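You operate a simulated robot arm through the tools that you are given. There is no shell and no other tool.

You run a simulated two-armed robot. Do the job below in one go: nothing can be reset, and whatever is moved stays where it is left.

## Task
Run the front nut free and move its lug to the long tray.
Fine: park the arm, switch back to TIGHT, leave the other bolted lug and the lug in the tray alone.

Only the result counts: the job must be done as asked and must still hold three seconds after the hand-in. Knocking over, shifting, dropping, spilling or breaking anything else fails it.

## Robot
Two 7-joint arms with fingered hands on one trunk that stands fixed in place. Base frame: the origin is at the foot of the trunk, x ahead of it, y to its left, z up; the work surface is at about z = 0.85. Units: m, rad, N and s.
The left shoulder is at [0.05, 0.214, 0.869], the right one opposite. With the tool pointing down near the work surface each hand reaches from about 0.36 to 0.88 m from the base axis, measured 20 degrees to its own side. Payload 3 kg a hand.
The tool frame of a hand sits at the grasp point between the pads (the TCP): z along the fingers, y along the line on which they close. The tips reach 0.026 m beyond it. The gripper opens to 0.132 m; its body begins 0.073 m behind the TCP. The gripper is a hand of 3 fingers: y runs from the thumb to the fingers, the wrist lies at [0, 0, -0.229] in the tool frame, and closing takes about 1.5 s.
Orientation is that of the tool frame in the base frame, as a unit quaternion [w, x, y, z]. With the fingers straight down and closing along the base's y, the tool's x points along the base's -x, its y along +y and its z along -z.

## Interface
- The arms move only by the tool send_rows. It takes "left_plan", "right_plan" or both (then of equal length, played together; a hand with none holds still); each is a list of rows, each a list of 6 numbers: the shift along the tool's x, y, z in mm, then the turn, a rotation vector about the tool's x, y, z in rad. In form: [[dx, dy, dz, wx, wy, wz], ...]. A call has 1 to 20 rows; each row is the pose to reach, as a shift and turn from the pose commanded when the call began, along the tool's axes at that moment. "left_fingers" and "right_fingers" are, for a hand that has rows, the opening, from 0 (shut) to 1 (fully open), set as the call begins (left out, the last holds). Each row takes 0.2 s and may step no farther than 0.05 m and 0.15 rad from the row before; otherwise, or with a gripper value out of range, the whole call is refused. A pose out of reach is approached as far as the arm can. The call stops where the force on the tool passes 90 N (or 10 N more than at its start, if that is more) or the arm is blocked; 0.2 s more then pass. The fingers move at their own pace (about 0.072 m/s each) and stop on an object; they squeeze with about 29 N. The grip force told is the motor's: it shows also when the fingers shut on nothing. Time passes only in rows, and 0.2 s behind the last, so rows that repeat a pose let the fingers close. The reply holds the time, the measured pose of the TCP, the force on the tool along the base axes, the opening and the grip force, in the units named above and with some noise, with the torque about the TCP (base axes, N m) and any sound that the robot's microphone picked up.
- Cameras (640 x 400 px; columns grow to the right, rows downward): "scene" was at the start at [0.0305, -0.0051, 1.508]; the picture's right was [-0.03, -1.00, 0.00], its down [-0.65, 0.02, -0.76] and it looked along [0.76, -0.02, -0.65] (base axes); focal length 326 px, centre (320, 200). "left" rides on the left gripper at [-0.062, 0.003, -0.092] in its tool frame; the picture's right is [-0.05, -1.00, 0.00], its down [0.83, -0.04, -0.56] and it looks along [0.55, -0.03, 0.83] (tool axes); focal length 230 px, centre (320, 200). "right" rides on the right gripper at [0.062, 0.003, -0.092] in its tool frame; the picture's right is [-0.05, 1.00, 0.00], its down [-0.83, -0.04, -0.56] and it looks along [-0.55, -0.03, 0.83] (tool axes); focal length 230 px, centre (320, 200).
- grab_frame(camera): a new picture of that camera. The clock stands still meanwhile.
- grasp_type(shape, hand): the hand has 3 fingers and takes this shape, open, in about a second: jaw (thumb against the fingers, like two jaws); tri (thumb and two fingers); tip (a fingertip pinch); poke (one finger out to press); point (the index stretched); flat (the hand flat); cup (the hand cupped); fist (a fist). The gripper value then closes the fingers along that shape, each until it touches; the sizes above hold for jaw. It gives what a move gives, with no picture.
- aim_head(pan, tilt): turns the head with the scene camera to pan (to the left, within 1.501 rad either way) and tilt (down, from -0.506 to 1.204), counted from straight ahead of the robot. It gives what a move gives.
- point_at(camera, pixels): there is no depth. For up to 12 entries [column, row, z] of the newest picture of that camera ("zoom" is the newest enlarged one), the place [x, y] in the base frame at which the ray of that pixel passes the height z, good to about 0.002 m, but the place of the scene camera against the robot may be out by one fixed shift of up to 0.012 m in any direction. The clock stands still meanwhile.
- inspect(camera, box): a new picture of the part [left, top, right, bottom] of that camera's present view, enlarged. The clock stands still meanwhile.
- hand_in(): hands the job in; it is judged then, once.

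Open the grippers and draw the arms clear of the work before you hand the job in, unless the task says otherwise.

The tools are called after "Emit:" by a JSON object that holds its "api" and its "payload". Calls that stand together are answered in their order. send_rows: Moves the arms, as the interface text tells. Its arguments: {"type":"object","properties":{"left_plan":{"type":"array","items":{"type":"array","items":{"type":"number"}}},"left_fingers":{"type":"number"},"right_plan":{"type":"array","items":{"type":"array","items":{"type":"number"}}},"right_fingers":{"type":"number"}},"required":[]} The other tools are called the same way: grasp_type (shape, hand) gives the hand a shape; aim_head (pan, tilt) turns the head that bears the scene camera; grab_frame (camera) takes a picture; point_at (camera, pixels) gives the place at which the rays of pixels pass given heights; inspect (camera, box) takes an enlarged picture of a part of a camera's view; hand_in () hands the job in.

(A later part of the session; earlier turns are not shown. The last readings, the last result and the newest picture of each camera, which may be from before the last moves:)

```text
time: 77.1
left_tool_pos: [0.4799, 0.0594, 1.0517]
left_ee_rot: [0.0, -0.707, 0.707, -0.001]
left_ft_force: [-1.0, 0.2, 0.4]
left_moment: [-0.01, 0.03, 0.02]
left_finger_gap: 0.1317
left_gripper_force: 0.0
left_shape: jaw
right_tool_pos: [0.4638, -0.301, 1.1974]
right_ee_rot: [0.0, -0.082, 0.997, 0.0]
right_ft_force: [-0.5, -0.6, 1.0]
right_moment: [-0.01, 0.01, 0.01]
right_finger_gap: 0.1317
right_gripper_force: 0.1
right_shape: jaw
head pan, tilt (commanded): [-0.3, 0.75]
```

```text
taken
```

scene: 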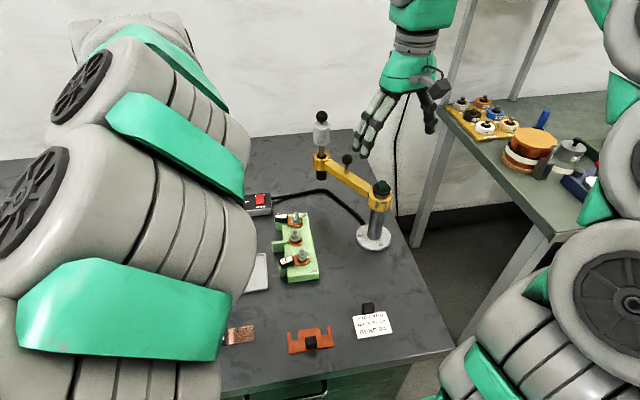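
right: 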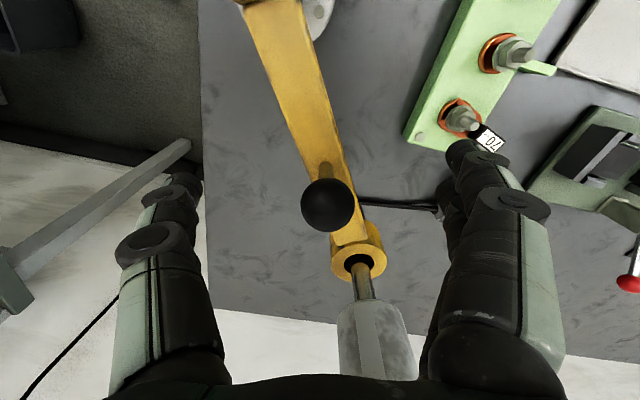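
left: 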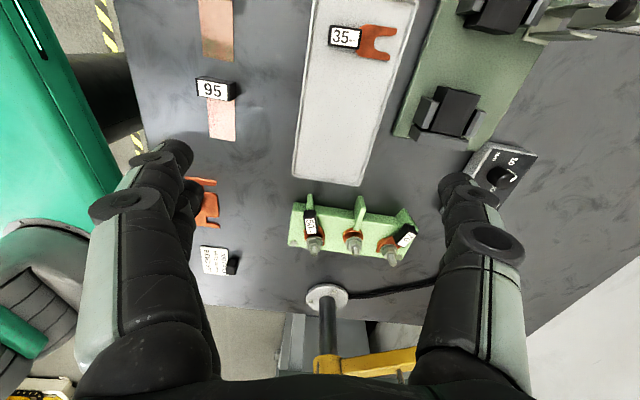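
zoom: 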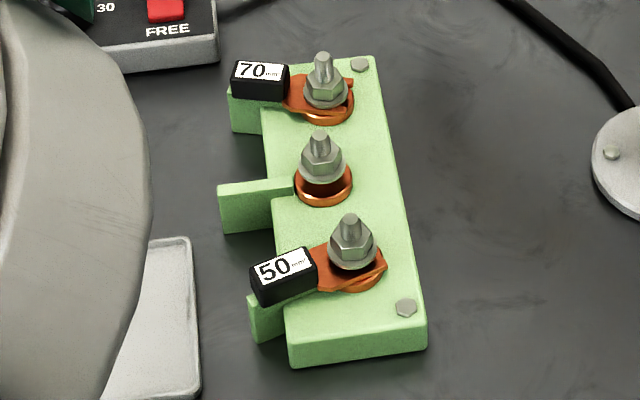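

I cross-check the tag with the scene camera: outer label edge ≈ (280.4,262), inner ≈ (293.4,259), plus bolt tip (301.8,249) and block edge points.

Emit:
{"api": "point_at", "payload": {"camera": "scene", "pixels": [[280.4, 261.9, 0.885], [293.4, 259, 0.885], [280.4, 261.9, 0.895], [293.4, 259, 0.895], [301.8, 249, 0.913], [286.5, 276, 0.866], [282, 229.5, 0.866], [319, 273, 0.866], [309, 203, 0.866]]}}

Emit:
{"api": "send_rows", "payload": {"left_plan": [[20, 0, 20, 0, 0, -0.04], [45, 1, 45, 0, 0, -0.08], [70, 3, 60, 0, 0, -0.12], [90, 4, 70, 0, 0, -0.166], [90, 4, 70, 0, 0, -0.166]]}}

Emit:
{"api": "grab_frame", "payload": {"camera": "left"}}

Emit:
{"api": "grab_frame", "payload": {"camera": "scene"}}

```text
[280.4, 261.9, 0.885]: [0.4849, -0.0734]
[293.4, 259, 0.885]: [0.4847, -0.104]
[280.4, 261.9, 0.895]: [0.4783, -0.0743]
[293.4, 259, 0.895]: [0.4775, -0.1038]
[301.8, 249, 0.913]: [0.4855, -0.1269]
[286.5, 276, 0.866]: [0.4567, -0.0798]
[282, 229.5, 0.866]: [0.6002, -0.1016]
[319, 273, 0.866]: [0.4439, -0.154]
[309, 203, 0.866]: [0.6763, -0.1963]
```

```text
time: 78.3
left_tool_pos: [0.4492, 0.0458, 0.9605]
left_ee_rot: [0.002, 0.761, -0.649, 0.004]
left_ft_force: [0.6, -1.0, 0.7]
left_moment: [0.01, 0.0, 0.01]
left_finger_gap: 0.1319
left_gripper_force: 0.1
left_shape: jaw
left hand out of reach, approached as far as the arm can: row 2, 3, 4, 5
right_tool_pos: [0.4628, -0.3012, 1.1966]
right_ee_rot: [0.0, -0.082, 0.997, 0.0]
right_ft_force: [-0.1, 0.5, -0.5]
right_moment: [0.01, 0.02, 0.01]
right_finger_gap: 0.1318
right_gripper_force: 0.1
right_shape: jaw
head pan, tilt (commanded): [-0.3, 0.75]
```

```text
taken
```

left: 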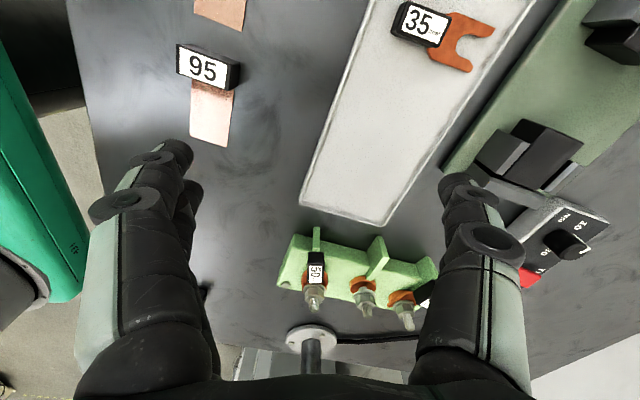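

```text
taken
```

scene: 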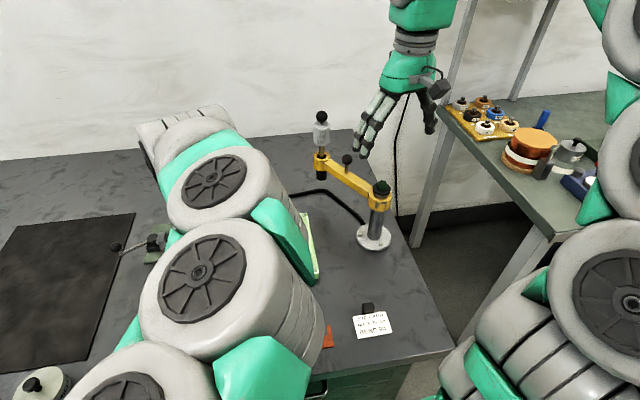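

The left hand runs out of reach near the lug, so I'll use the right hand for the lug instead. I take the left hand up and away to the left, turning it back towards its starting orientation.

Emit:
{"api": "send_rows", "payload": {"left_plan": [[0, 0, -35, 0, 0, 0.138], [-10, -2, -70, 0, 0, 0.276], [-25, -4, -105, 0, 0, 0.414], [-45, -8, -140, 0, 0, 0.552], [-65, -11, -175, 0, 0, 0.69], [-85, -14, -210, 0, 0, 0.828], [-105, -17, -240, 0, 0, 0.966], [-125, -20, -270, 0, 0, 1.104], [-145, -23, -290, 0, 0, 1.242], [-160, -26, -290, 0, 0, 1.38], [-175, -28, -290, 0, 0, 1.518], [-190, -31, -290, 0, 0, 1.656], [-197, -31, -290, 0, 0, 1.794], [-197, -31, -290, 0, 0, 1.93]]}}

Emit:
{"api": "grab_frame", "payload": {"camera": "scene"}}

```text
time: 81.3
left_tool_pos: [0.4505, 0.2448, 1.2496]
left_ee_rot: [0.001, 0.097, 0.995, 0.0]
left_ft_force: [-0.6, -0.5, -0.3]
left_moment: [0.03, 0.03, -0.01]
left_finger_gap: 0.1318
left_gripper_force: 0.1
left_shape: jaw
right_tool_pos: [0.4624, -0.3011, 1.1969]
right_ee_rot: [0.0, -0.083, 0.997, 0.0]
right_ft_force: [-0.9, -0.9, 0.0]
right_moment: [0.0, 0.02, 0.02]
right_finger_gap: 0.1317
right_gripper_force: 0.0
right_shape: jaw
head pan, tilt (commanded): [-0.3, 0.75]
```

```text
taken
```

scene: 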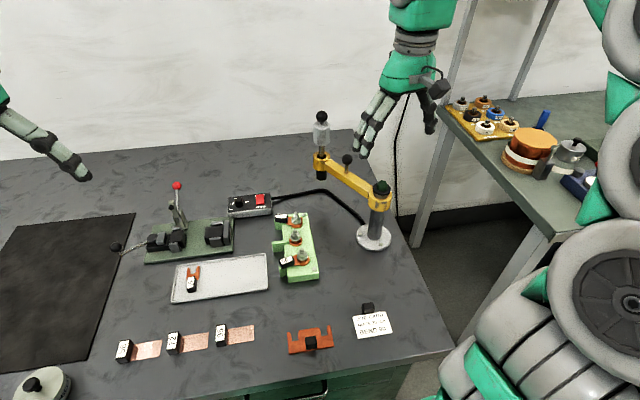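

Everything is in place. I turn the right hand so it closes across the lug's axis (tool y ≈ 10°) and bring it above the tag at about (0.475,-0.085,1.10) with the jaw set to ~60 mm.

Emit:
{"api": "send_rows", "payload": {"right_plan": [[-4, 18, 0, 0, 0, 0.13], [-8, 36, 0, 0, 0, 0.26], [-12, 54, 5, 0, 0, 0.39], [-16, 72, 10, 0, 0, 0.52], [-20, 90, 20, 0, 0, 0.65], [-24, 108, 30, 0, 0, 0.78], [-28, 126, 40, 0, 0, 0.91], [-32, 144, 50, 0, 0, 1.04], [-36, 162, 60, 0, 0, 1.17], [-40, 180, 70, 0, 0, 1.3], [-44, 198, 80, 0, 0, 1.43], [-48, 211, 90, 0, 0, 1.562], [-48, 211, 90, 0, 0, 1.562]], "right_fingers": 0.45}}

Emit:
{"api": "grab_frame", "payload": {"camera": "right"}}

Emit:
{"api": "grab_frame", "payload": {"camera": "scene"}}

```text
time: 84.1
left_tool_pos: [0.4501, 0.2454, 1.2486]
left_ee_rot: [-0.001, 0.097, 0.995, 0.0]
left_ft_force: [0.1, -0.5, -0.5]
left_moment: [-0.01, -0.01, 0.01]
left_finger_gap: 0.1316
left_gripper_force: 0.0
left_shape: jaw
right_tool_pos: [0.4795, -0.0856, 1.107]
right_ee_rot: [0.0, 0.644, 0.765, 0.0]
right_ft_force: [0.6, 0.1, 0.2]
right_moment: [-0.04, -0.02, -0.02]
right_finger_gap: 0.0599
right_gripper_force: 0.1
right_shape: jaw
head pan, tilt (commanded): [-0.3, 0.75]
```

```text
taken
```

right: 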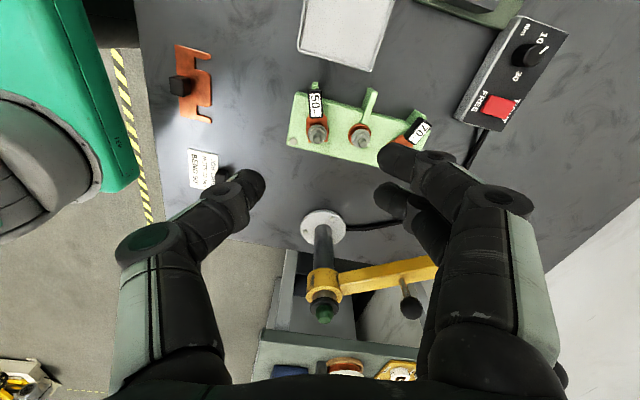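

```text
taken
```

scene: 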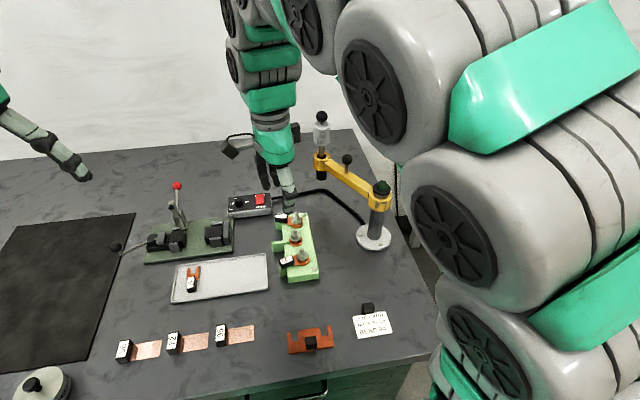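

The tag "50" is visible at (315,105). I zoom to fix its corners.

Emit:
{"api": "inspect", "payload": {"camera": "right", "box": [280, 70, 400, 170]}}

```text
4.00 times, centred on (340, 120) of right
```

zoom: 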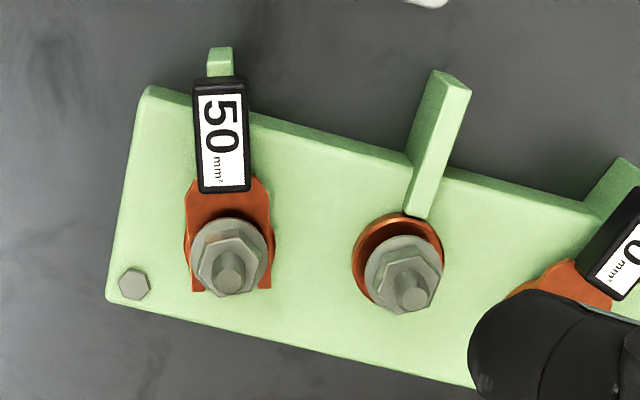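

I verify my numbers with point_at on this right picture: tag outer end (314.8,90.5), centre (315.5,104.5), inner end (316.3,118), bolt tip (317.5,137.5).

Emit:
{"api": "point_at", "payload": {"camera": "right", "pixels": [[314.75, 90.5, 0.89], [315.5, 104.5, 0.89], [316.25, 118, 0.89], [317.5, 137.5, 0.913], [317.5, 137.5, 0.925], [301.5, 142, 0.87], [303, 92, 0.866]]}}

```text
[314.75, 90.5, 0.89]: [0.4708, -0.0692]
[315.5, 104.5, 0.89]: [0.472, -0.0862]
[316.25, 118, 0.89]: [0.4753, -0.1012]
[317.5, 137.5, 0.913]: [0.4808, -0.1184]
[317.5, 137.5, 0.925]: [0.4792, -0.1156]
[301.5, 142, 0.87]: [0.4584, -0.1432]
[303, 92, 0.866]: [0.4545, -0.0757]
```

Tag: outer end (0.471,-0.069), inner (0.475,-0.101), axis ≈ 99.5°. I'll grip its outer part at (0.4715,-0.0765), away from the nut; first down to z ≈ 0.95 for a check.

Emit:
{"api": "send_rows", "payload": {"right_plan": [[5, -3, 40, 0, 0, 0], [10.2, -6.4, 80, 0, 0, 0], [10.2, -6.4, 120, 0, 0, 0], [10.2, -6.4, 150, 0, 0, 0], [10.2, -6.4, 157, 0, 0, 0], [10.2, -6.4, 157, 0, 0, 0]]}}

Emit:
{"api": "grab_frame", "payload": {"camera": "right"}}

Emit:
{"api": "inspect", "payload": {"camera": "scene", "box": [250, 180, 340, 290]}}

```text
time: 85.5
left_tool_pos: [0.4506, 0.2458, 1.249]
left_ee_rot: [0.0, 0.096, 0.995, 0.0]
left_ft_force: [0.0, 0.1, -0.1]
left_moment: [0.01, 0.0, -0.02]
left_finger_gap: 0.1315
left_gripper_force: 0.1
left_shape: jaw
right_tool_pos: [0.4703, -0.0746, 0.9508]
right_ee_rot: [0.0, 0.643, 0.765, -0.001]
right_ft_force: [-0.5, -0.6, -0.2]
right_moment: [0.02, 0.02, 0.0]
right_finger_gap: 0.0596
right_gripper_force: 0.1
right_shape: jaw
head pan, tilt (commanded): [-0.3, 0.75]
```

```text
taken
```

right: 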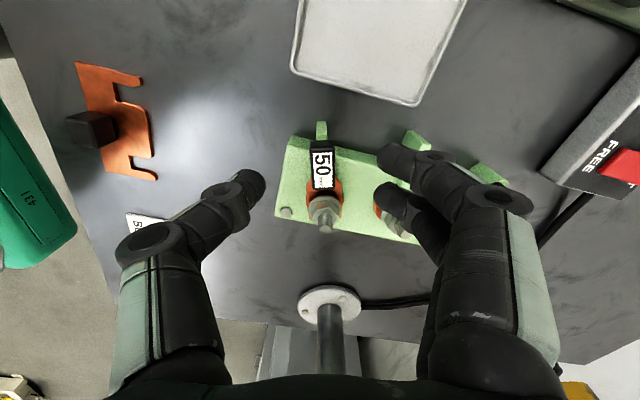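

```text
3.64 times, centred on (295, 235) of scene
```

zoom: 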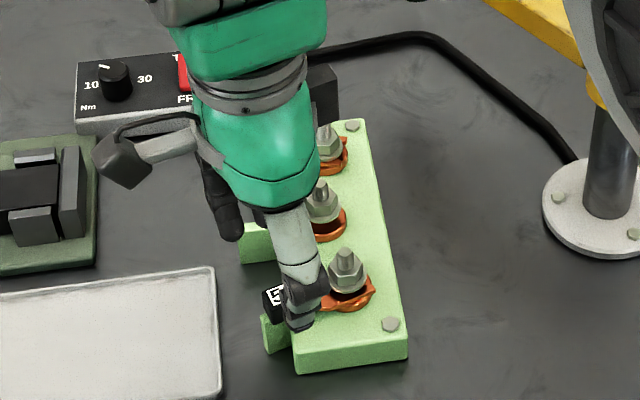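

The tag is at (322,167), and the TCP projects to (320,151) on its outer third. I zoom to confirm before the final descent.

Emit:
{"api": "inspect", "payload": {"camera": "right", "box": [270, 100, 380, 250]}}

```text
2.67 times, centred on (325, 175) of right
```

zoom: 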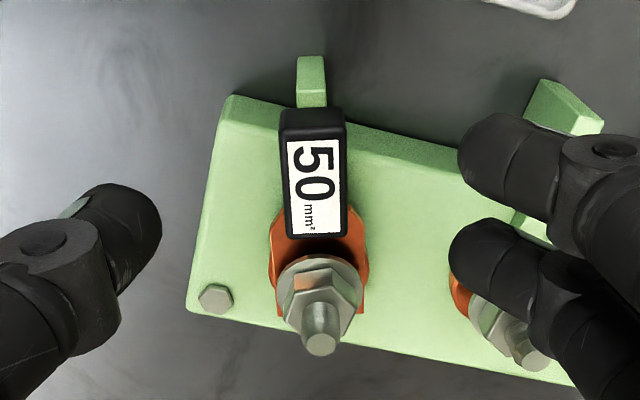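

The TCP would sit right at the tag's outer end, so I shift 7 mm inward and 2.4 mm across, then descend to TCP z ≈ 0.898 (finger tips ≈ 0.872, above the block top at 0.866).

Emit:
{"api": "send_rows", "payload": {"right_plan": [[-7, 2.4, 10, 0, 0, 0], [-7, 2.4, 25, 0, 0, 0], [-7, 2.4, 40, 0, 0, 0], [-7, 2.4, 48, 0, 0, 0], [-7, 2.4, 53, 0, 0, 0], [-7, 2.4, 53, 0, 0, 0]]}}

Emit:
{"api": "grab_frame", "payload": {"camera": "right"}}

Emit:
{"api": "inspect", "payload": {"camera": "scene", "box": [260, 210, 330, 290]}}

```text
time: 86.9
left_tool_pos: [0.4503, 0.2451, 1.2491]
left_ee_rot: [0.0, 0.097, 0.995, 0.001]
left_ft_force: [0.1, -0.1, 0.2]
left_moment: [-0.01, -0.01, -0.02]
left_finger_gap: 0.1321
left_gripper_force: 0.1
left_shape: jaw
right_tool_pos: [0.4749, -0.0818, 0.8995]
right_ee_rot: [0.002, 0.644, 0.765, 0.001]
right_ft_force: [3.9, -4.1, 32.7]
right_moment: [-0.32, -1.38, -0.19]
right_finger_gap: 0.0596
right_gripper_force: 0.0
right_shape: jaw
head pan, tilt (commanded): [-0.3, 0.75]
```

```text
taken
```

right: 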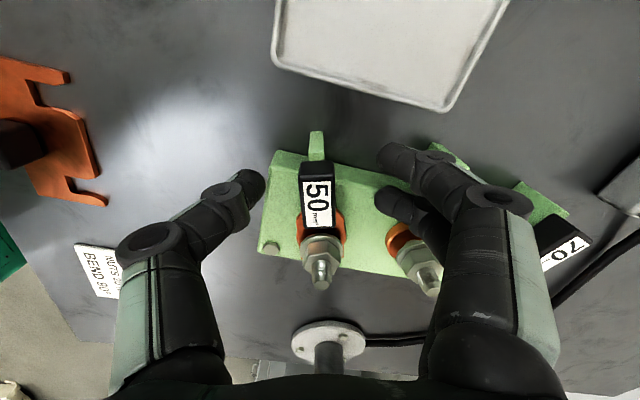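

```text
5.00 times, centred on (295, 250) of scene
```

zoom: 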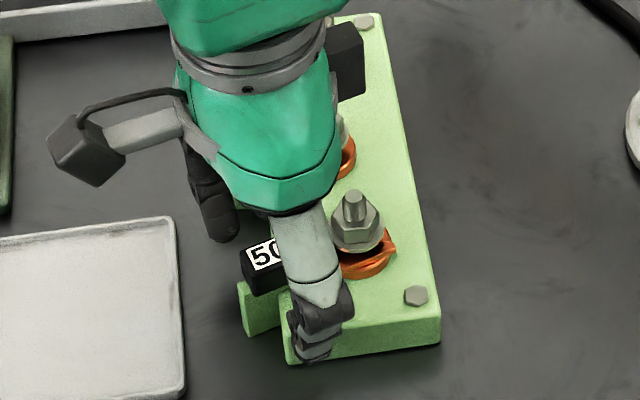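

A 33 N upward force with a moment pointing to +42 mm in x: the fingers on the far side touch the middle pad. I back up 10 mm at once, then narrow the jaw to ~40 mm.

Emit:
{"api": "send_rows", "payload": {"right_plan": [[0, 0, -5, 0, 0, 0], [0, 0, -10, 0, 0, 0], [0, 0, -10, 0, 0, 0]]}}

Emit:
{"api": "send_rows", "payload": {"right_plan": [[0, 0, 0, 0, 0, 0], [0, 0, 0, 0, 0, 0], [0, 0, 0, 0, 0, 0], [0, 0, 0, 0, 0, 0]], "right_fingers": 0.3}}

Emit:
{"api": "grab_frame", "payload": {"camera": "right"}}

Emit:
{"api": "inspect", "payload": {"camera": "right", "box": [250, 120, 450, 300]}}

```text
time: 87.7
left_tool_pos: [0.4491, 0.2444, 1.2501]
left_ee_rot: [0.0, 0.097, 0.995, 0.0]
left_ft_force: [-0.1, -0.5, -0.7]
left_moment: [0.0, 0.01, -0.01]
left_finger_gap: 0.1319
left_gripper_force: 0.0
left_shape: jaw
right_tool_pos: [0.4731, -0.0812, 0.9077]
right_ee_rot: [0.0, 0.644, 0.765, 0.0]
right_ft_force: [-0.3, 0.2, -0.4]
right_moment: [0.07, -0.01, 0.01]
right_finger_gap: 0.0596
right_gripper_force: 0.1
right_shape: jaw
head pan, tilt (commanded): [-0.3, 0.75]
```

```text
time: 88.7
left_tool_pos: [0.4496, 0.2458, 1.2495]
left_ee_rot: [0.001, 0.096, 0.995, 0.0]
left_ft_force: [0.6, -0.8, 0.1]
left_moment: [0.05, 0.0, -0.01]
left_finger_gap: 0.132
left_gripper_force: 0.1
left_shape: jaw
right_tool_pos: [0.4731, -0.0815, 0.9075]
right_ee_rot: [0.001, 0.643, 0.765, 0.0]
right_ft_force: [0.4, 0.3, -0.3]
right_moment: [0.0, -0.03, 0.01]
right_finger_gap: 0.04
right_gripper_force: 0.1
right_shape: jaw
head pan, tilt (commanded): [-0.3, 0.75]
```

```text
taken
```

right: 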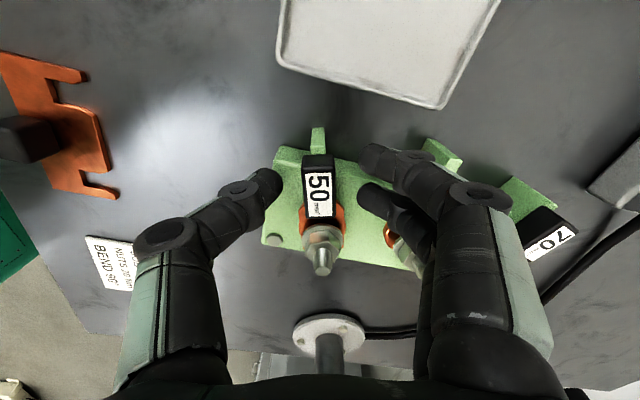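

```text
2.22 times, centred on (350, 210) of right
```

zoom: 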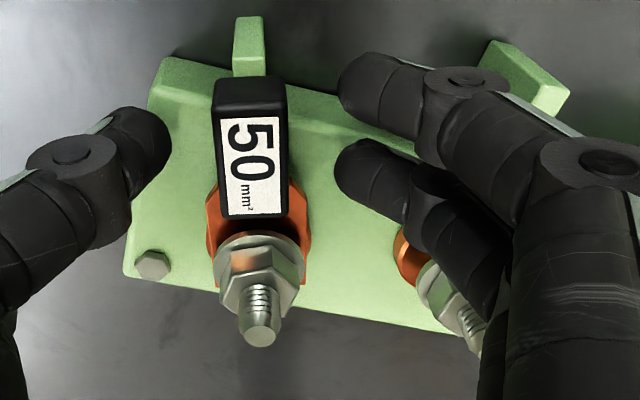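

The jaw at 40 mm straddles the tag evenly (thumb at zoom (150,145), fingers at (355,95)/(355,180), tag 215–287). I lower 4 mm to TCP z ≈ 0.9035 and close on the tag.

Emit:
{"api": "send_rows", "payload": {"right_plan": [[0, 0, 2, 0, 0, 0], [0, 0, 4, 0, 0, 0], [0, 0, 4, 0, 0, 0]]}}

Emit:
{"api": "send_rows", "payload": {"right_plan": [[0, 0, 0, 0, 0, 0], [0, 0, 0, 0, 0, 0], [0, 0, 0, 0, 0, 0], [0, 0, 0, 0, 0, 0], [0, 0, 0, 0, 0, 0], [0, 0, 0, 0, 0, 0]], "right_fingers": 0}}

Emit:
{"api": "grab_frame", "payload": {"camera": "right"}}

Emit:
{"api": "inspect", "payload": {"camera": "right", "box": [250, 120, 450, 300]}}

Emit:
{"api": "inspect", "payload": {"camera": "scene", "box": [260, 210, 330, 290]}}

```text
time: 89.5
left_tool_pos: [0.4504, 0.2444, 1.2501]
left_ee_rot: [0.0, 0.096, 0.995, 0.0]
left_ft_force: [1.0, 0.3, -0.4]
left_moment: [-0.01, -0.03, 0.01]
left_finger_gap: 0.132
left_gripper_force: 0.1
left_shape: jaw
right_tool_pos: [0.4725, -0.082, 0.9034]
right_ee_rot: [0.0, 0.643, 0.766, -0.001]
right_ft_force: [-0.1, -0.8, 0.1]
right_moment: [0.0, 0.01, -0.01]
right_finger_gap: 0.0402
right_gripper_force: 0.1
right_shape: jaw
head pan, tilt (commanded): [-0.3, 0.75]
```

```text
time: 90.9
left_tool_pos: [0.4501, 0.2459, 1.2488]
left_ee_rot: [0.001, 0.097, 0.995, 0.0]
left_ft_force: [-0.3, -0.6, 0.0]
left_moment: [0.0, -0.02, -0.01]
left_finger_gap: 0.1321
left_gripper_force: 0.1
left_shape: jaw
right_tool_pos: [0.4736, -0.0826, 0.9052]
right_ee_rot: [0.0, 0.644, 0.765, 0.0]
right_ft_force: [0.3, 0.1, 0.6]
right_moment: [0.01, 0.01, -0.02]
right_finger_gap: 0.0124
right_gripper_force: 28.9
right_shape: jaw
head pan, tilt (commanded): [-0.3, 0.75]
```

```text
taken
```

right: 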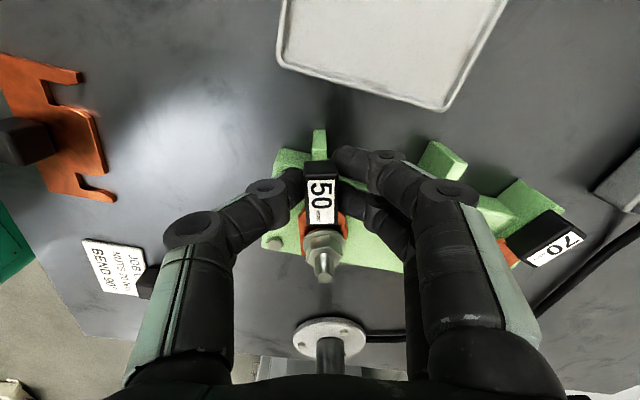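

```text
2.22 times, centred on (350, 210) of right
```

zoom: 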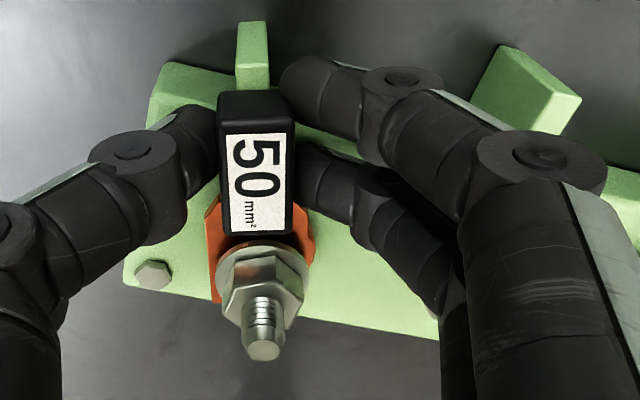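

```text
5.00 times, centred on (295, 250) of scene
```

zoom: 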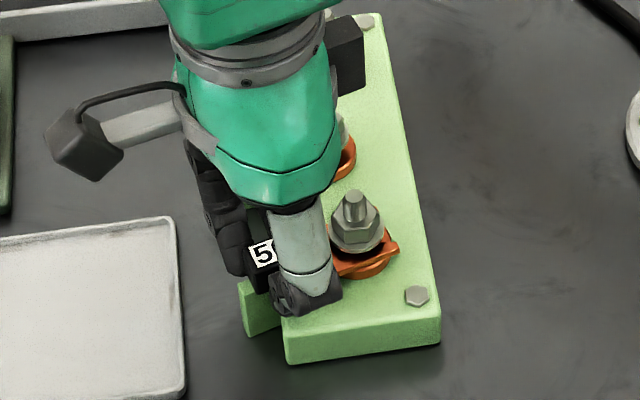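

The tag is gripped (gap 12 mm, 29 N). I pull the lug out along its axis (+tool x), slightly lifted by 1 mm, 5 mm per row, and read the force.

Emit:
{"api": "send_rows", "payload": {"right_plan": [[0, 0, -1, 0, 0, 0], [4, 0, -1, 0, 0, 0], [8, 0, -1, 0, 0, 0], [12, 0, -1, 0, 0, 0], [16, 0, -1, 0, 0, 0]]}}

Emit:
{"api": "inspect", "payload": {"camera": "right", "box": [250, 120, 450, 300]}}

Emit:
{"api": "inspect", "payload": {"camera": "scene", "box": [260, 210, 330, 290]}}

```text
time: 92.1
left_tool_pos: [0.4491, 0.2454, 1.2496]
left_ee_rot: [0.0, 0.097, 0.995, 0.0]
left_ft_force: [-0.4, 0.2, -0.3]
left_moment: [-0.03, 0.0, 0.01]
left_finger_gap: 0.1318
left_gripper_force: 0.0
left_shape: jaw
right_tool_pos: [0.4714, -0.0675, 0.9049]
right_ee_rot: [0.0, 0.643, 0.766, -0.001]
right_ft_force: [1.1, 0.5, 0.5]
right_moment: [0.03, 0.01, -0.02]
right_finger_gap: 0.0127
right_gripper_force: 29.1
right_shape: jaw
head pan, tilt (commanded): [-0.3, 0.75]
```

```text
2.22 times, centred on (350, 210) of right
```

zoom: 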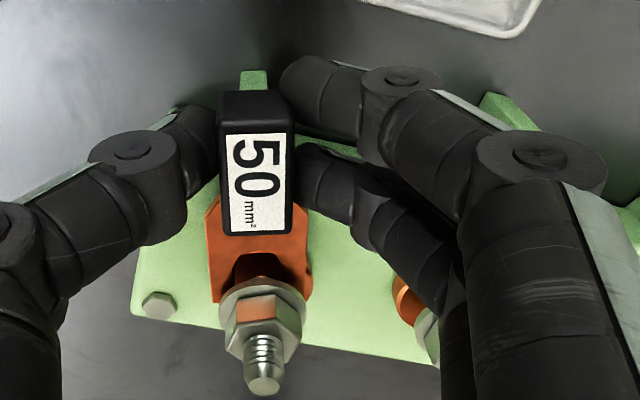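

```text
5.00 times, centred on (295, 250) of scene
```

zoom: 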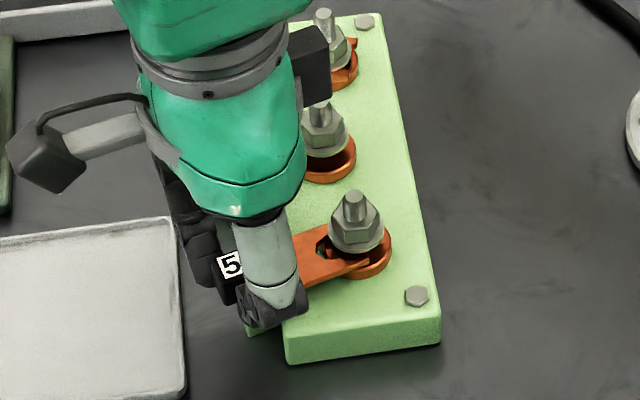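

The lug slides out freely (forces ≈ 1 N). I pull another 34 mm at the same height.

Emit:
{"api": "send_rows", "payload": {"right_plan": [[5, 0, 0, 0, 0, 0], [10, 0, 0, 0, 0, 0], [15, 0, 0, 0, 0, 0], [20, 0, 0, 0, 0, 0], [25, 0, 0, 0, 0, 0], [30, 0, 0, 0, 0, 0], [34, 0, 0, 0, 0, 0]]}}

Emit:
{"api": "grab_frame", "payload": {"camera": "right"}}

Emit:
{"api": "inspect", "payload": {"camera": "scene", "box": [250, 200, 330, 290]}}

```text
time: 93.7
left_tool_pos: [0.4504, 0.2448, 1.2483]
left_ee_rot: [0.0, 0.097, 0.995, 0.0]
left_ft_force: [0.1, 1.0, -1.0]
left_moment: [-0.01, 0.01, 0.02]
left_finger_gap: 0.1319
left_gripper_force: 0.1
left_shape: jaw
right_tool_pos: [0.4645, -0.0321, 0.904]
right_ee_rot: [0.0, 0.643, 0.766, -0.001]
right_ft_force: [-0.2, -0.3, 0.1]
right_moment: [0.04, -0.01, -0.03]
right_finger_gap: 0.0126
right_gripper_force: 28.9
right_shape: jaw
head pan, tilt (commanded): [-0.3, 0.75]
```

```text
taken
```

right: 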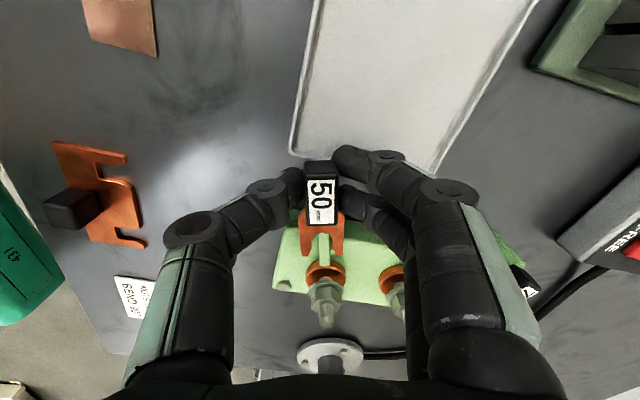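

```text
4.44 times, centred on (290, 245) of scene
```

zoom: 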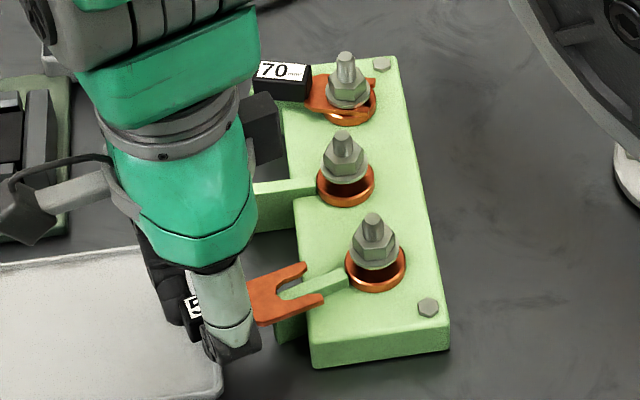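

The lug is clear of the bolt, with its fork open towards the block. I lift it 60 mm and then measure the tray from the right camera.

Emit:
{"api": "send_rows", "payload": {"right_plan": [[0, 0, -15, 0, 0, 0], [0, 0, -35, 0, 0, 0], [0, 0, -60, 0, 0, 0], [0, 0, -60, 0, 0, 0]]}}

Emit:
{"api": "grab_frame", "payload": {"camera": "right"}}

Emit:
{"api": "grab_frame", "payload": {"camera": "scene"}}

```text
time: 94.7
left_tool_pos: [0.4501, 0.2453, 1.2491]
left_ee_rot: [0.0, 0.097, 0.995, 0.0]
left_ft_force: [-0.4, -0.3, 0.5]
left_moment: [-0.02, -0.02, 0.01]
left_finger_gap: 0.132
left_gripper_force: 0.0
left_shape: jaw
right_tool_pos: [0.4626, -0.0319, 0.9652]
right_ee_rot: [0.0, 0.643, 0.765, 0.0]
right_ft_force: [-0.4, 1.2, -0.5]
right_moment: [-0.02, 0.02, 0.01]
right_finger_gap: 0.0128
right_gripper_force: 29.2
right_shape: jaw
head pan, tilt (commanded): [-0.3, 0.75]
```

```text
taken
```

right: 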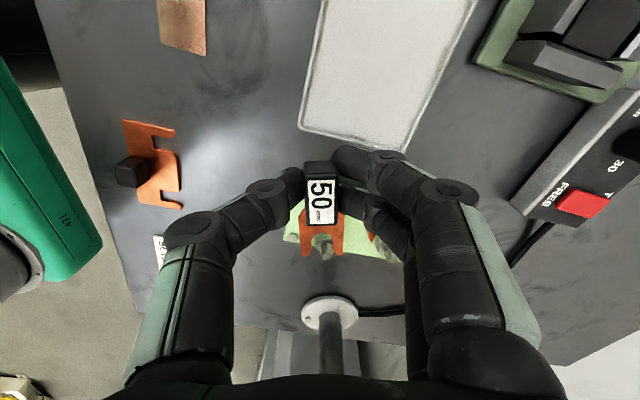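

```text
taken
```

scene: 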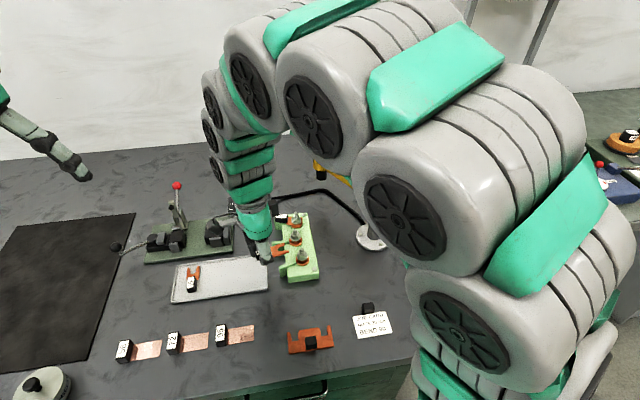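

Lug 50 is held clear. I locate the tray rim from this right picture: near corners (300,128) and (407,150), side edges (322,3) and (474,3).

Emit:
{"api": "point_at", "payload": {"camera": "right", "pixels": [[300, 128, 0.858], [407, 150, 0.858], [322, 3, 0.858], [474, 3, 0.858], [305, 122, 0.853], [402, 143, 0.853]]}}

Emit:
{"api": "inspect", "payload": {"camera": "scene", "box": [160, 235, 290, 315]}}

Emit:
{"api": "inspect", "payload": {"camera": "right", "box": [250, 130, 400, 280]}}

```text
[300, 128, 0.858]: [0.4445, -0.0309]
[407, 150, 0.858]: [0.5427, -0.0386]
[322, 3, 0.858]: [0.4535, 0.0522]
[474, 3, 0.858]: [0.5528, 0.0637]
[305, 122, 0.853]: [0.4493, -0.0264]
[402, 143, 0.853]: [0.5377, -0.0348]
```

```text
4.92 times, centred on (225, 275) of scene
```

zoom: 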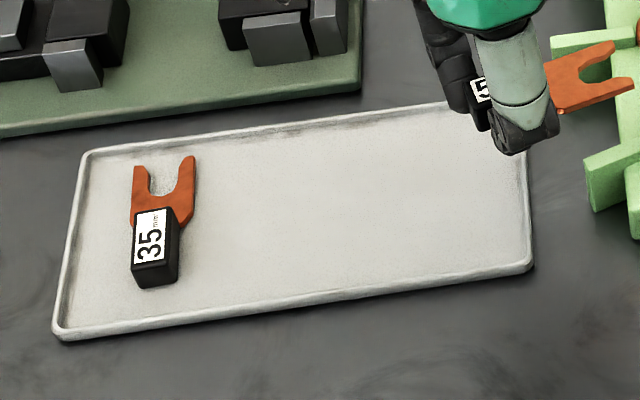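

```text
2.67 times, centred on (325, 205) of right
```

zoom: 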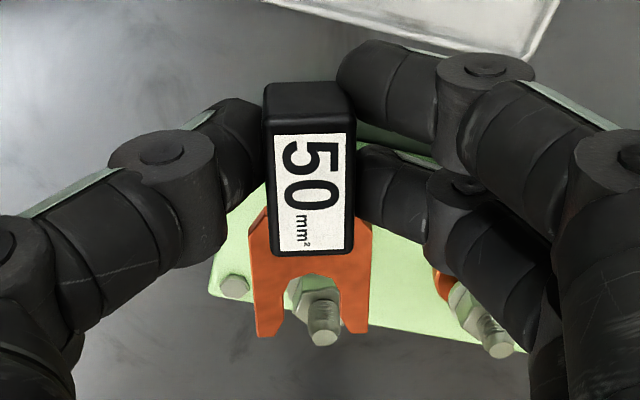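

The tray's rim runs from (0.4445,-0.031)/(0.543,-0.039) along ≈84°, and lug 35 lies at y ≥ 0.11. I carry lug 50 to TCP ≈ (0.502,0.048), free half of the tray, still at z ≈ 0.965.

Emit:
{"api": "send_rows", "payload": {"right_plan": [[15, 10, 0, 0, 0, 0], [30, 21, 0, 0, 0, 0], [45, 32, 0, 0, 0, 0], [60, 43, 0, 0, 0, 0], [72, 52.6, 0, 0, 0, 0], [72, 52.6, 0, 0, 0, 0]]}}

Emit:
{"api": "grab_frame", "payload": {"camera": "right"}}

Emit:
{"api": "grab_frame", "payload": {"camera": "scene"}}

Emit:
{"api": "inspect", "payload": {"camera": "scene", "box": [160, 215, 290, 315]}}

```text
time: 96.1
left_tool_pos: [0.4516, 0.2452, 1.2493]
left_ee_rot: [0.001, 0.096, 0.995, 0.0]
left_ft_force: [-0.4, 0.4, -0.9]
left_moment: [-0.01, -0.01, 0.01]
left_finger_gap: 0.132
left_gripper_force: 0.0
left_shape: jaw
right_tool_pos: [0.5037, 0.0469, 0.9633]
right_ee_rot: [0.0, 0.644, 0.765, 0.0]
right_ft_force: [-0.3, 0.1, 0.6]
right_moment: [-0.04, -0.02, 0.0]
right_finger_gap: 0.0126
right_gripper_force: 28.5
right_shape: jaw
head pan, tilt (commanded): [-0.3, 0.75]
```

```text
taken
```

right: 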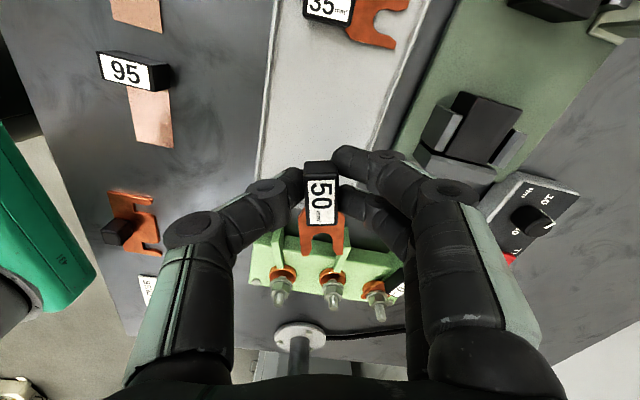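

```text
taken
```

scene: 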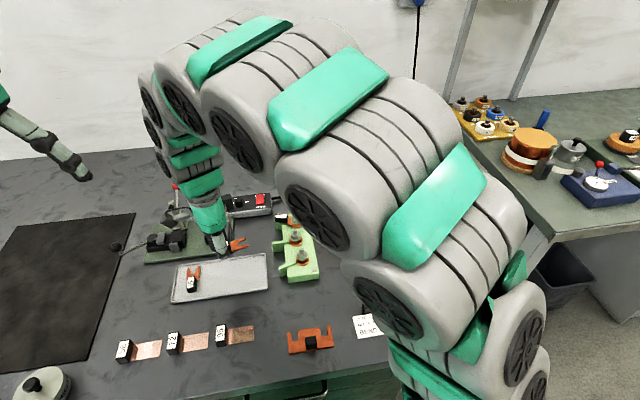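

```text
4.00 times, centred on (225, 265) of scene
```

zoom: 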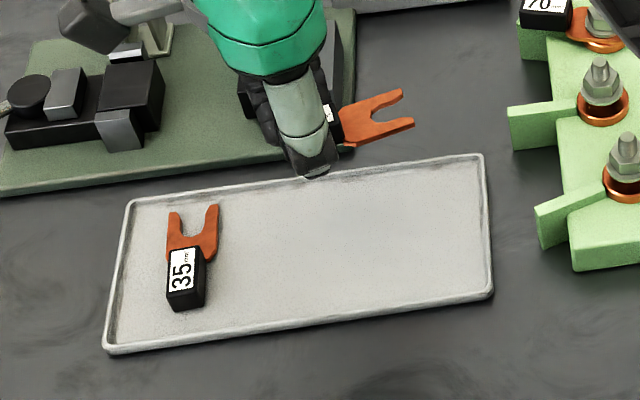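

From the right camera the TCP projects to (320,130), midway between the tray edges (≈267 and ≈384 at that row). I lower 60 mm, then look.

Emit:
{"api": "send_rows", "payload": {"right_plan": [[0, 0, 20, 0, 0, 0], [0, 0, 40, 0, 0, 0], [0, 0, 55, 0, 0, 0], [0, 0, 62, 0, 0, 0], [0, 0, 62, 0, 0, 0]]}}

Emit:
{"api": "grab_frame", "payload": {"camera": "right"}}

Emit:
{"api": "inspect", "payload": {"camera": "scene", "box": [160, 215, 290, 315]}}

```text
time: 97.3
left_tool_pos: [0.4503, 0.2447, 1.2486]
left_ee_rot: [-0.001, 0.096, 0.995, 0.0]
left_ft_force: [0.3, -0.2, 0.4]
left_moment: [0.0, 0.0, -0.04]
left_finger_gap: 0.132
left_gripper_force: 0.0
left_shape: jaw
right_tool_pos: [0.5051, 0.0459, 0.9024]
right_ee_rot: [0.0, 0.643, 0.766, 0.0]
right_ft_force: [0.3, 0.4, -1.6]
right_moment: [0.02, 0.05, 0.03]
right_finger_gap: 0.0125
right_gripper_force: 28.7
right_shape: jaw
head pan, tilt (commanded): [-0.3, 0.75]
```

```text
taken
```

right: 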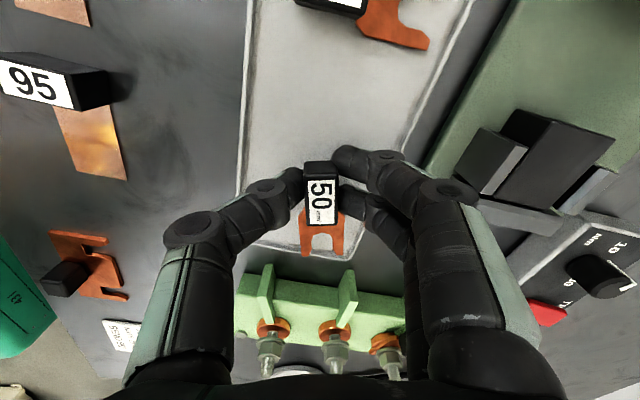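

```text
4.00 times, centred on (225, 265) of scene
```

zoom: 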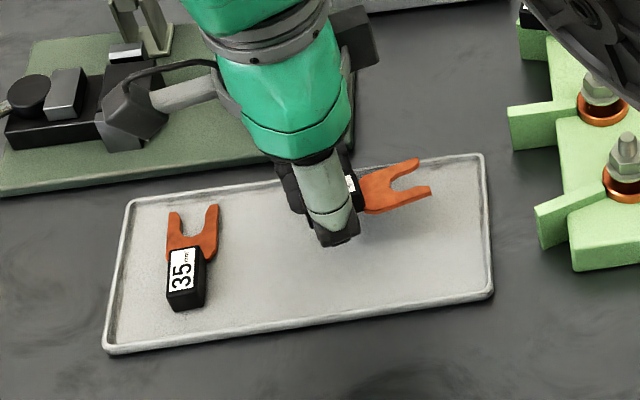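

The fork tips are at y ≈ -0.023, only ~7 mm inside the tray's near rim, so I shift 14 mm to +y and 7 mm to −x (lug 35 starts at y ≈ 0.115), then lower 8 mm.

Emit:
{"api": "send_rows", "payload": {"right_plan": [[7, -2, 0, 0, 0, 0], [15, -4.5, 0, 0, 0, 0], [15, -4.5, 4, 0, 0, 0], [15, -4.5, 8, 0, 0, 0], [15, -4.5, 8, 0, 0, 0]]}}

Emit:
{"api": "grab_frame", "payload": {"camera": "right"}}

Emit:
{"api": "inspect", "payload": {"camera": "scene", "box": [160, 215, 290, 315]}}

```text
time: 98.5
left_tool_pos: [0.4501, 0.2449, 1.2493]
left_ee_rot: [0.0, 0.097, 0.995, 0.001]
left_ft_force: [0.6, 0.6, -0.7]
left_moment: [-0.01, 0.03, 0.03]
left_finger_gap: 0.1319
left_gripper_force: 0.1
left_shape: jaw
right_tool_pos: [0.4974, 0.06, 0.8946]
right_ee_rot: [0.0, 0.643, 0.766, -0.001]
right_ft_force: [-0.4, 0.0, -1.0]
right_moment: [0.02, -0.05, -0.01]
right_finger_gap: 0.0125
right_gripper_force: 29.0
right_shape: jaw
head pan, tilt (commanded): [-0.3, 0.75]
```

```text
taken
```

right: 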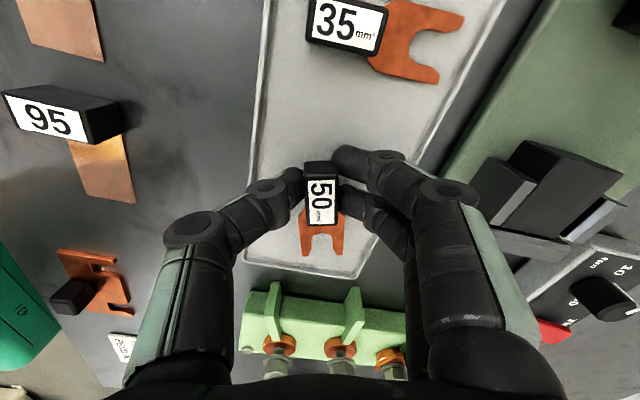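

```text
4.00 times, centred on (225, 265) of scene
```

zoom: 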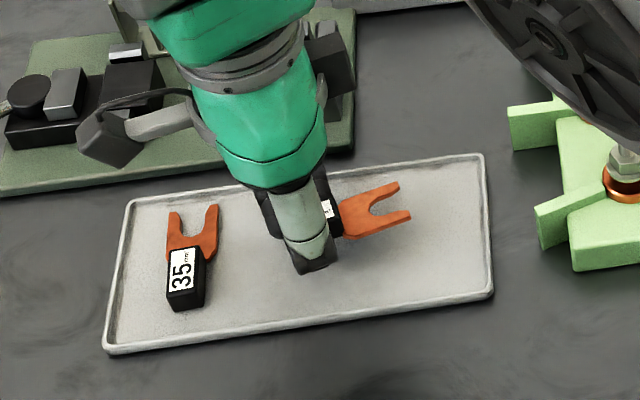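

The lug is well inside the tray now. I lower in 1.5 mm rows until contact with the tray floor.

Emit:
{"api": "send_rows", "payload": {"right_plan": [[0, 0, 1.5, 0, 0, 0], [0, 0, 3, 0, 0, 0], [0, 0, 4.5, 0, 0, 0], [0, 0, 6, 0, 0, 0]]}}

Emit:
{"api": "inspect", "payload": {"camera": "scene", "box": [200, 235, 290, 305]}}

```text
time: 99.5
left_tool_pos: [0.4499, 0.2459, 1.25]
left_ee_rot: [0.0, 0.097, 0.995, 0.0]
left_ft_force: [0.4, -0.9, 0.2]
left_moment: [0.0, -0.02, -0.01]
left_finger_gap: 0.1319
left_gripper_force: 0.0
left_shape: jaw
right_tool_pos: [0.4971, 0.0609, 0.8878]
right_ee_rot: [-0.001, 0.643, 0.766, 0.0]
right_ft_force: [-0.3, 0.1, -1.1]
right_moment: [-0.01, -0.01, 0.0]
right_finger_gap: 0.0126
right_gripper_force: 29.2
right_shape: jaw
head pan, tilt (commanded): [-0.3, 0.75]
```

```text
5.71 times, centred on (245, 270) of scene
```

zoom: 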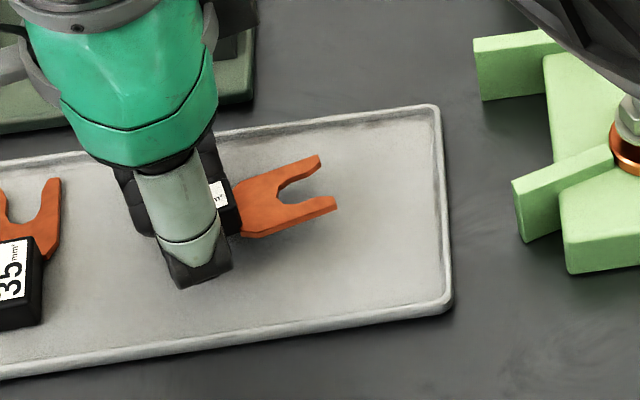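

No contact yet (a shadow gap remains under the fork). I continue in 1.5 mm rows.

Emit:
{"api": "send_rows", "payload": {"right_plan": [[0, 0, 1.5, 0, 0, 0], [0, 0, 3, 0, 0, 0], [0, 0, 4.5, 0, 0, 0]]}}

Emit:
{"api": "inspect", "payload": {"camera": "scene", "box": [200, 235, 290, 305]}}

```text
time: 100.3
left_tool_pos: [0.4503, 0.245, 1.2503]
left_ee_rot: [0.0, 0.097, 0.995, 0.0]
left_ft_force: [0.0, -0.6, 0.1]
left_moment: [0.02, -0.03, -0.03]
left_finger_gap: 0.1317
left_gripper_force: 0.0
left_shape: jaw
right_tool_pos: [0.4974, 0.0605, 0.8844]
right_ee_rot: [0.0, 0.643, 0.766, 0.0]
right_ft_force: [-0.9, -0.8, -0.4]
right_moment: [0.02, -0.02, 0.01]
right_finger_gap: 0.0124
right_gripper_force: 29.2
right_shape: jaw
head pan, tilt (commanded): [-0.3, 0.75]
```

```text
5.71 times, centred on (245, 270) of scene
```

zoom: 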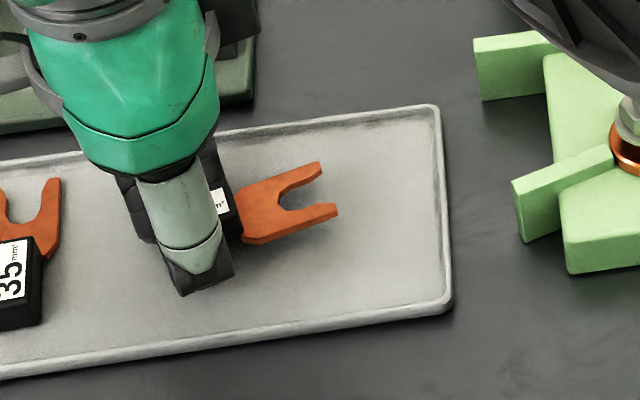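

Still a small gap and no force. I keep lowering in 1 mm rows.

Emit:
{"api": "send_rows", "payload": {"right_plan": [[0, 0, 1, 0, 0, 0], [0, 0, 2, 0, 0, 0], [0, 0, 3, 0, 0, 0], [0, 0, 4, 0, 0, 0]]}}

Emit:
{"api": "inspect", "payload": {"camera": "scene", "box": [200, 235, 290, 305]}}

```text
time: 101.3
left_tool_pos: [0.4506, 0.2459, 1.2489]
left_ee_rot: [-0.001, 0.096, 0.995, 0.0]
left_ft_force: [-0.3, 0.3, 0.7]
left_moment: [-0.04, -0.01, -0.03]
left_finger_gap: 0.1323
left_gripper_force: 0.1
left_shape: jaw
right_tool_pos: [0.4972, 0.0614, 0.881]
right_ee_rot: [0.001, 0.643, 0.766, 0.0]
right_ft_force: [-0.1, 0.0, 9.0]
right_moment: [0.05, 0.04, -0.01]
right_finger_gap: 0.0128
right_gripper_force: 29.1
right_shape: jaw
head pan, tilt (commanded): [-0.3, 0.75]
```

```text
5.71 times, centred on (245, 270) of scene
```

zoom: 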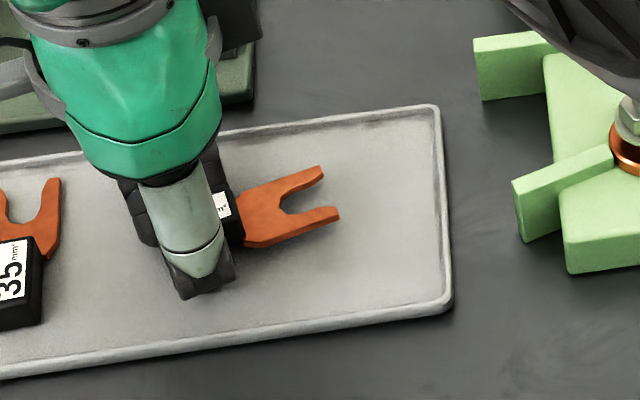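

Contact with 9 N at TCP z ≈ 0.881: the lug is down on the tray floor. I ease 0.7 mm and open the jaw to ~45 mm.

Emit:
{"api": "send_rows", "payload": {"right_plan": [[0, 0, -0.7, 0, 0, 0], [0, 0, -0.7, 0, 0, 0]]}}

Emit:
{"api": "send_rows", "payload": {"right_plan": [[0, 0, 0, 0, 0, 0], [0, 0, 0, 0, 0, 0], [0, 0, 0, 0, 0, 0], [0, 0, 0, 0, 0, 0], [0, 0, 0, 0, 0, 0]], "right_fingers": 0.34}}

Emit:
{"api": "grab_frame", "payload": {"camera": "right"}}

Emit:
{"api": "inspect", "payload": {"camera": "scene", "box": [160, 215, 290, 315]}}

```text
time: 101.9
left_tool_pos: [0.4507, 0.2445, 1.2498]
left_ee_rot: [0.0, 0.097, 0.995, 0.0]
left_ft_force: [0.4, -0.3, 0.1]
left_moment: [0.0, 0.03, -0.01]
left_finger_gap: 0.1316
left_gripper_force: 0.0
left_shape: jaw
right_tool_pos: [0.4975, 0.0613, 0.8801]
right_ee_rot: [0.0, 0.643, 0.766, 0.0]
right_ft_force: [-0.3, 1.7, 6.2]
right_moment: [0.13, 0.0, 0.01]
right_finger_gap: 0.0128
right_gripper_force: 29.3
right_shape: jaw
head pan, tilt (commanded): [-0.3, 0.75]
```

```text
time: 103.1
left_tool_pos: [0.4509, 0.245, 1.2492]
left_ee_rot: [0.001, 0.097, 0.995, 0.0]
left_ft_force: [-0.8, 1.0, -0.1]
left_moment: [0.01, -0.01, -0.02]
left_finger_gap: 0.1317
left_gripper_force: 0.0
left_shape: jaw
right_tool_pos: [0.4969, 0.0591, 0.8802]
right_ee_rot: [0.0, 0.643, 0.765, 0.0]
right_ft_force: [0.4, -0.5, 2.6]
right_moment: [0.0, -0.02, 0.0]
right_finger_gap: 0.0441
right_gripper_force: 0.0
right_shape: jaw
head pan, tilt (commanded): [-0.3, 0.75]
```

```text
taken
```

right: 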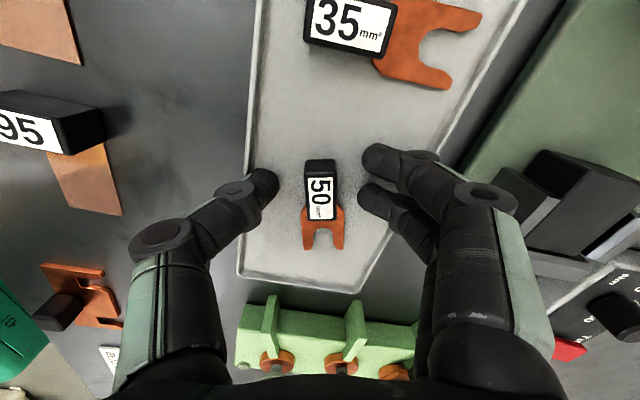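

```text
4.00 times, centred on (225, 265) of scene
```

zoom: 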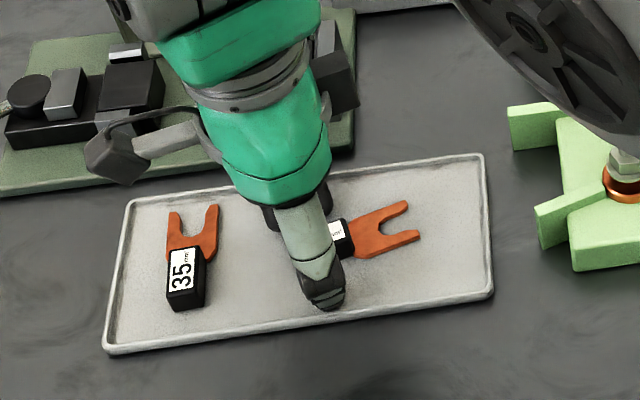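

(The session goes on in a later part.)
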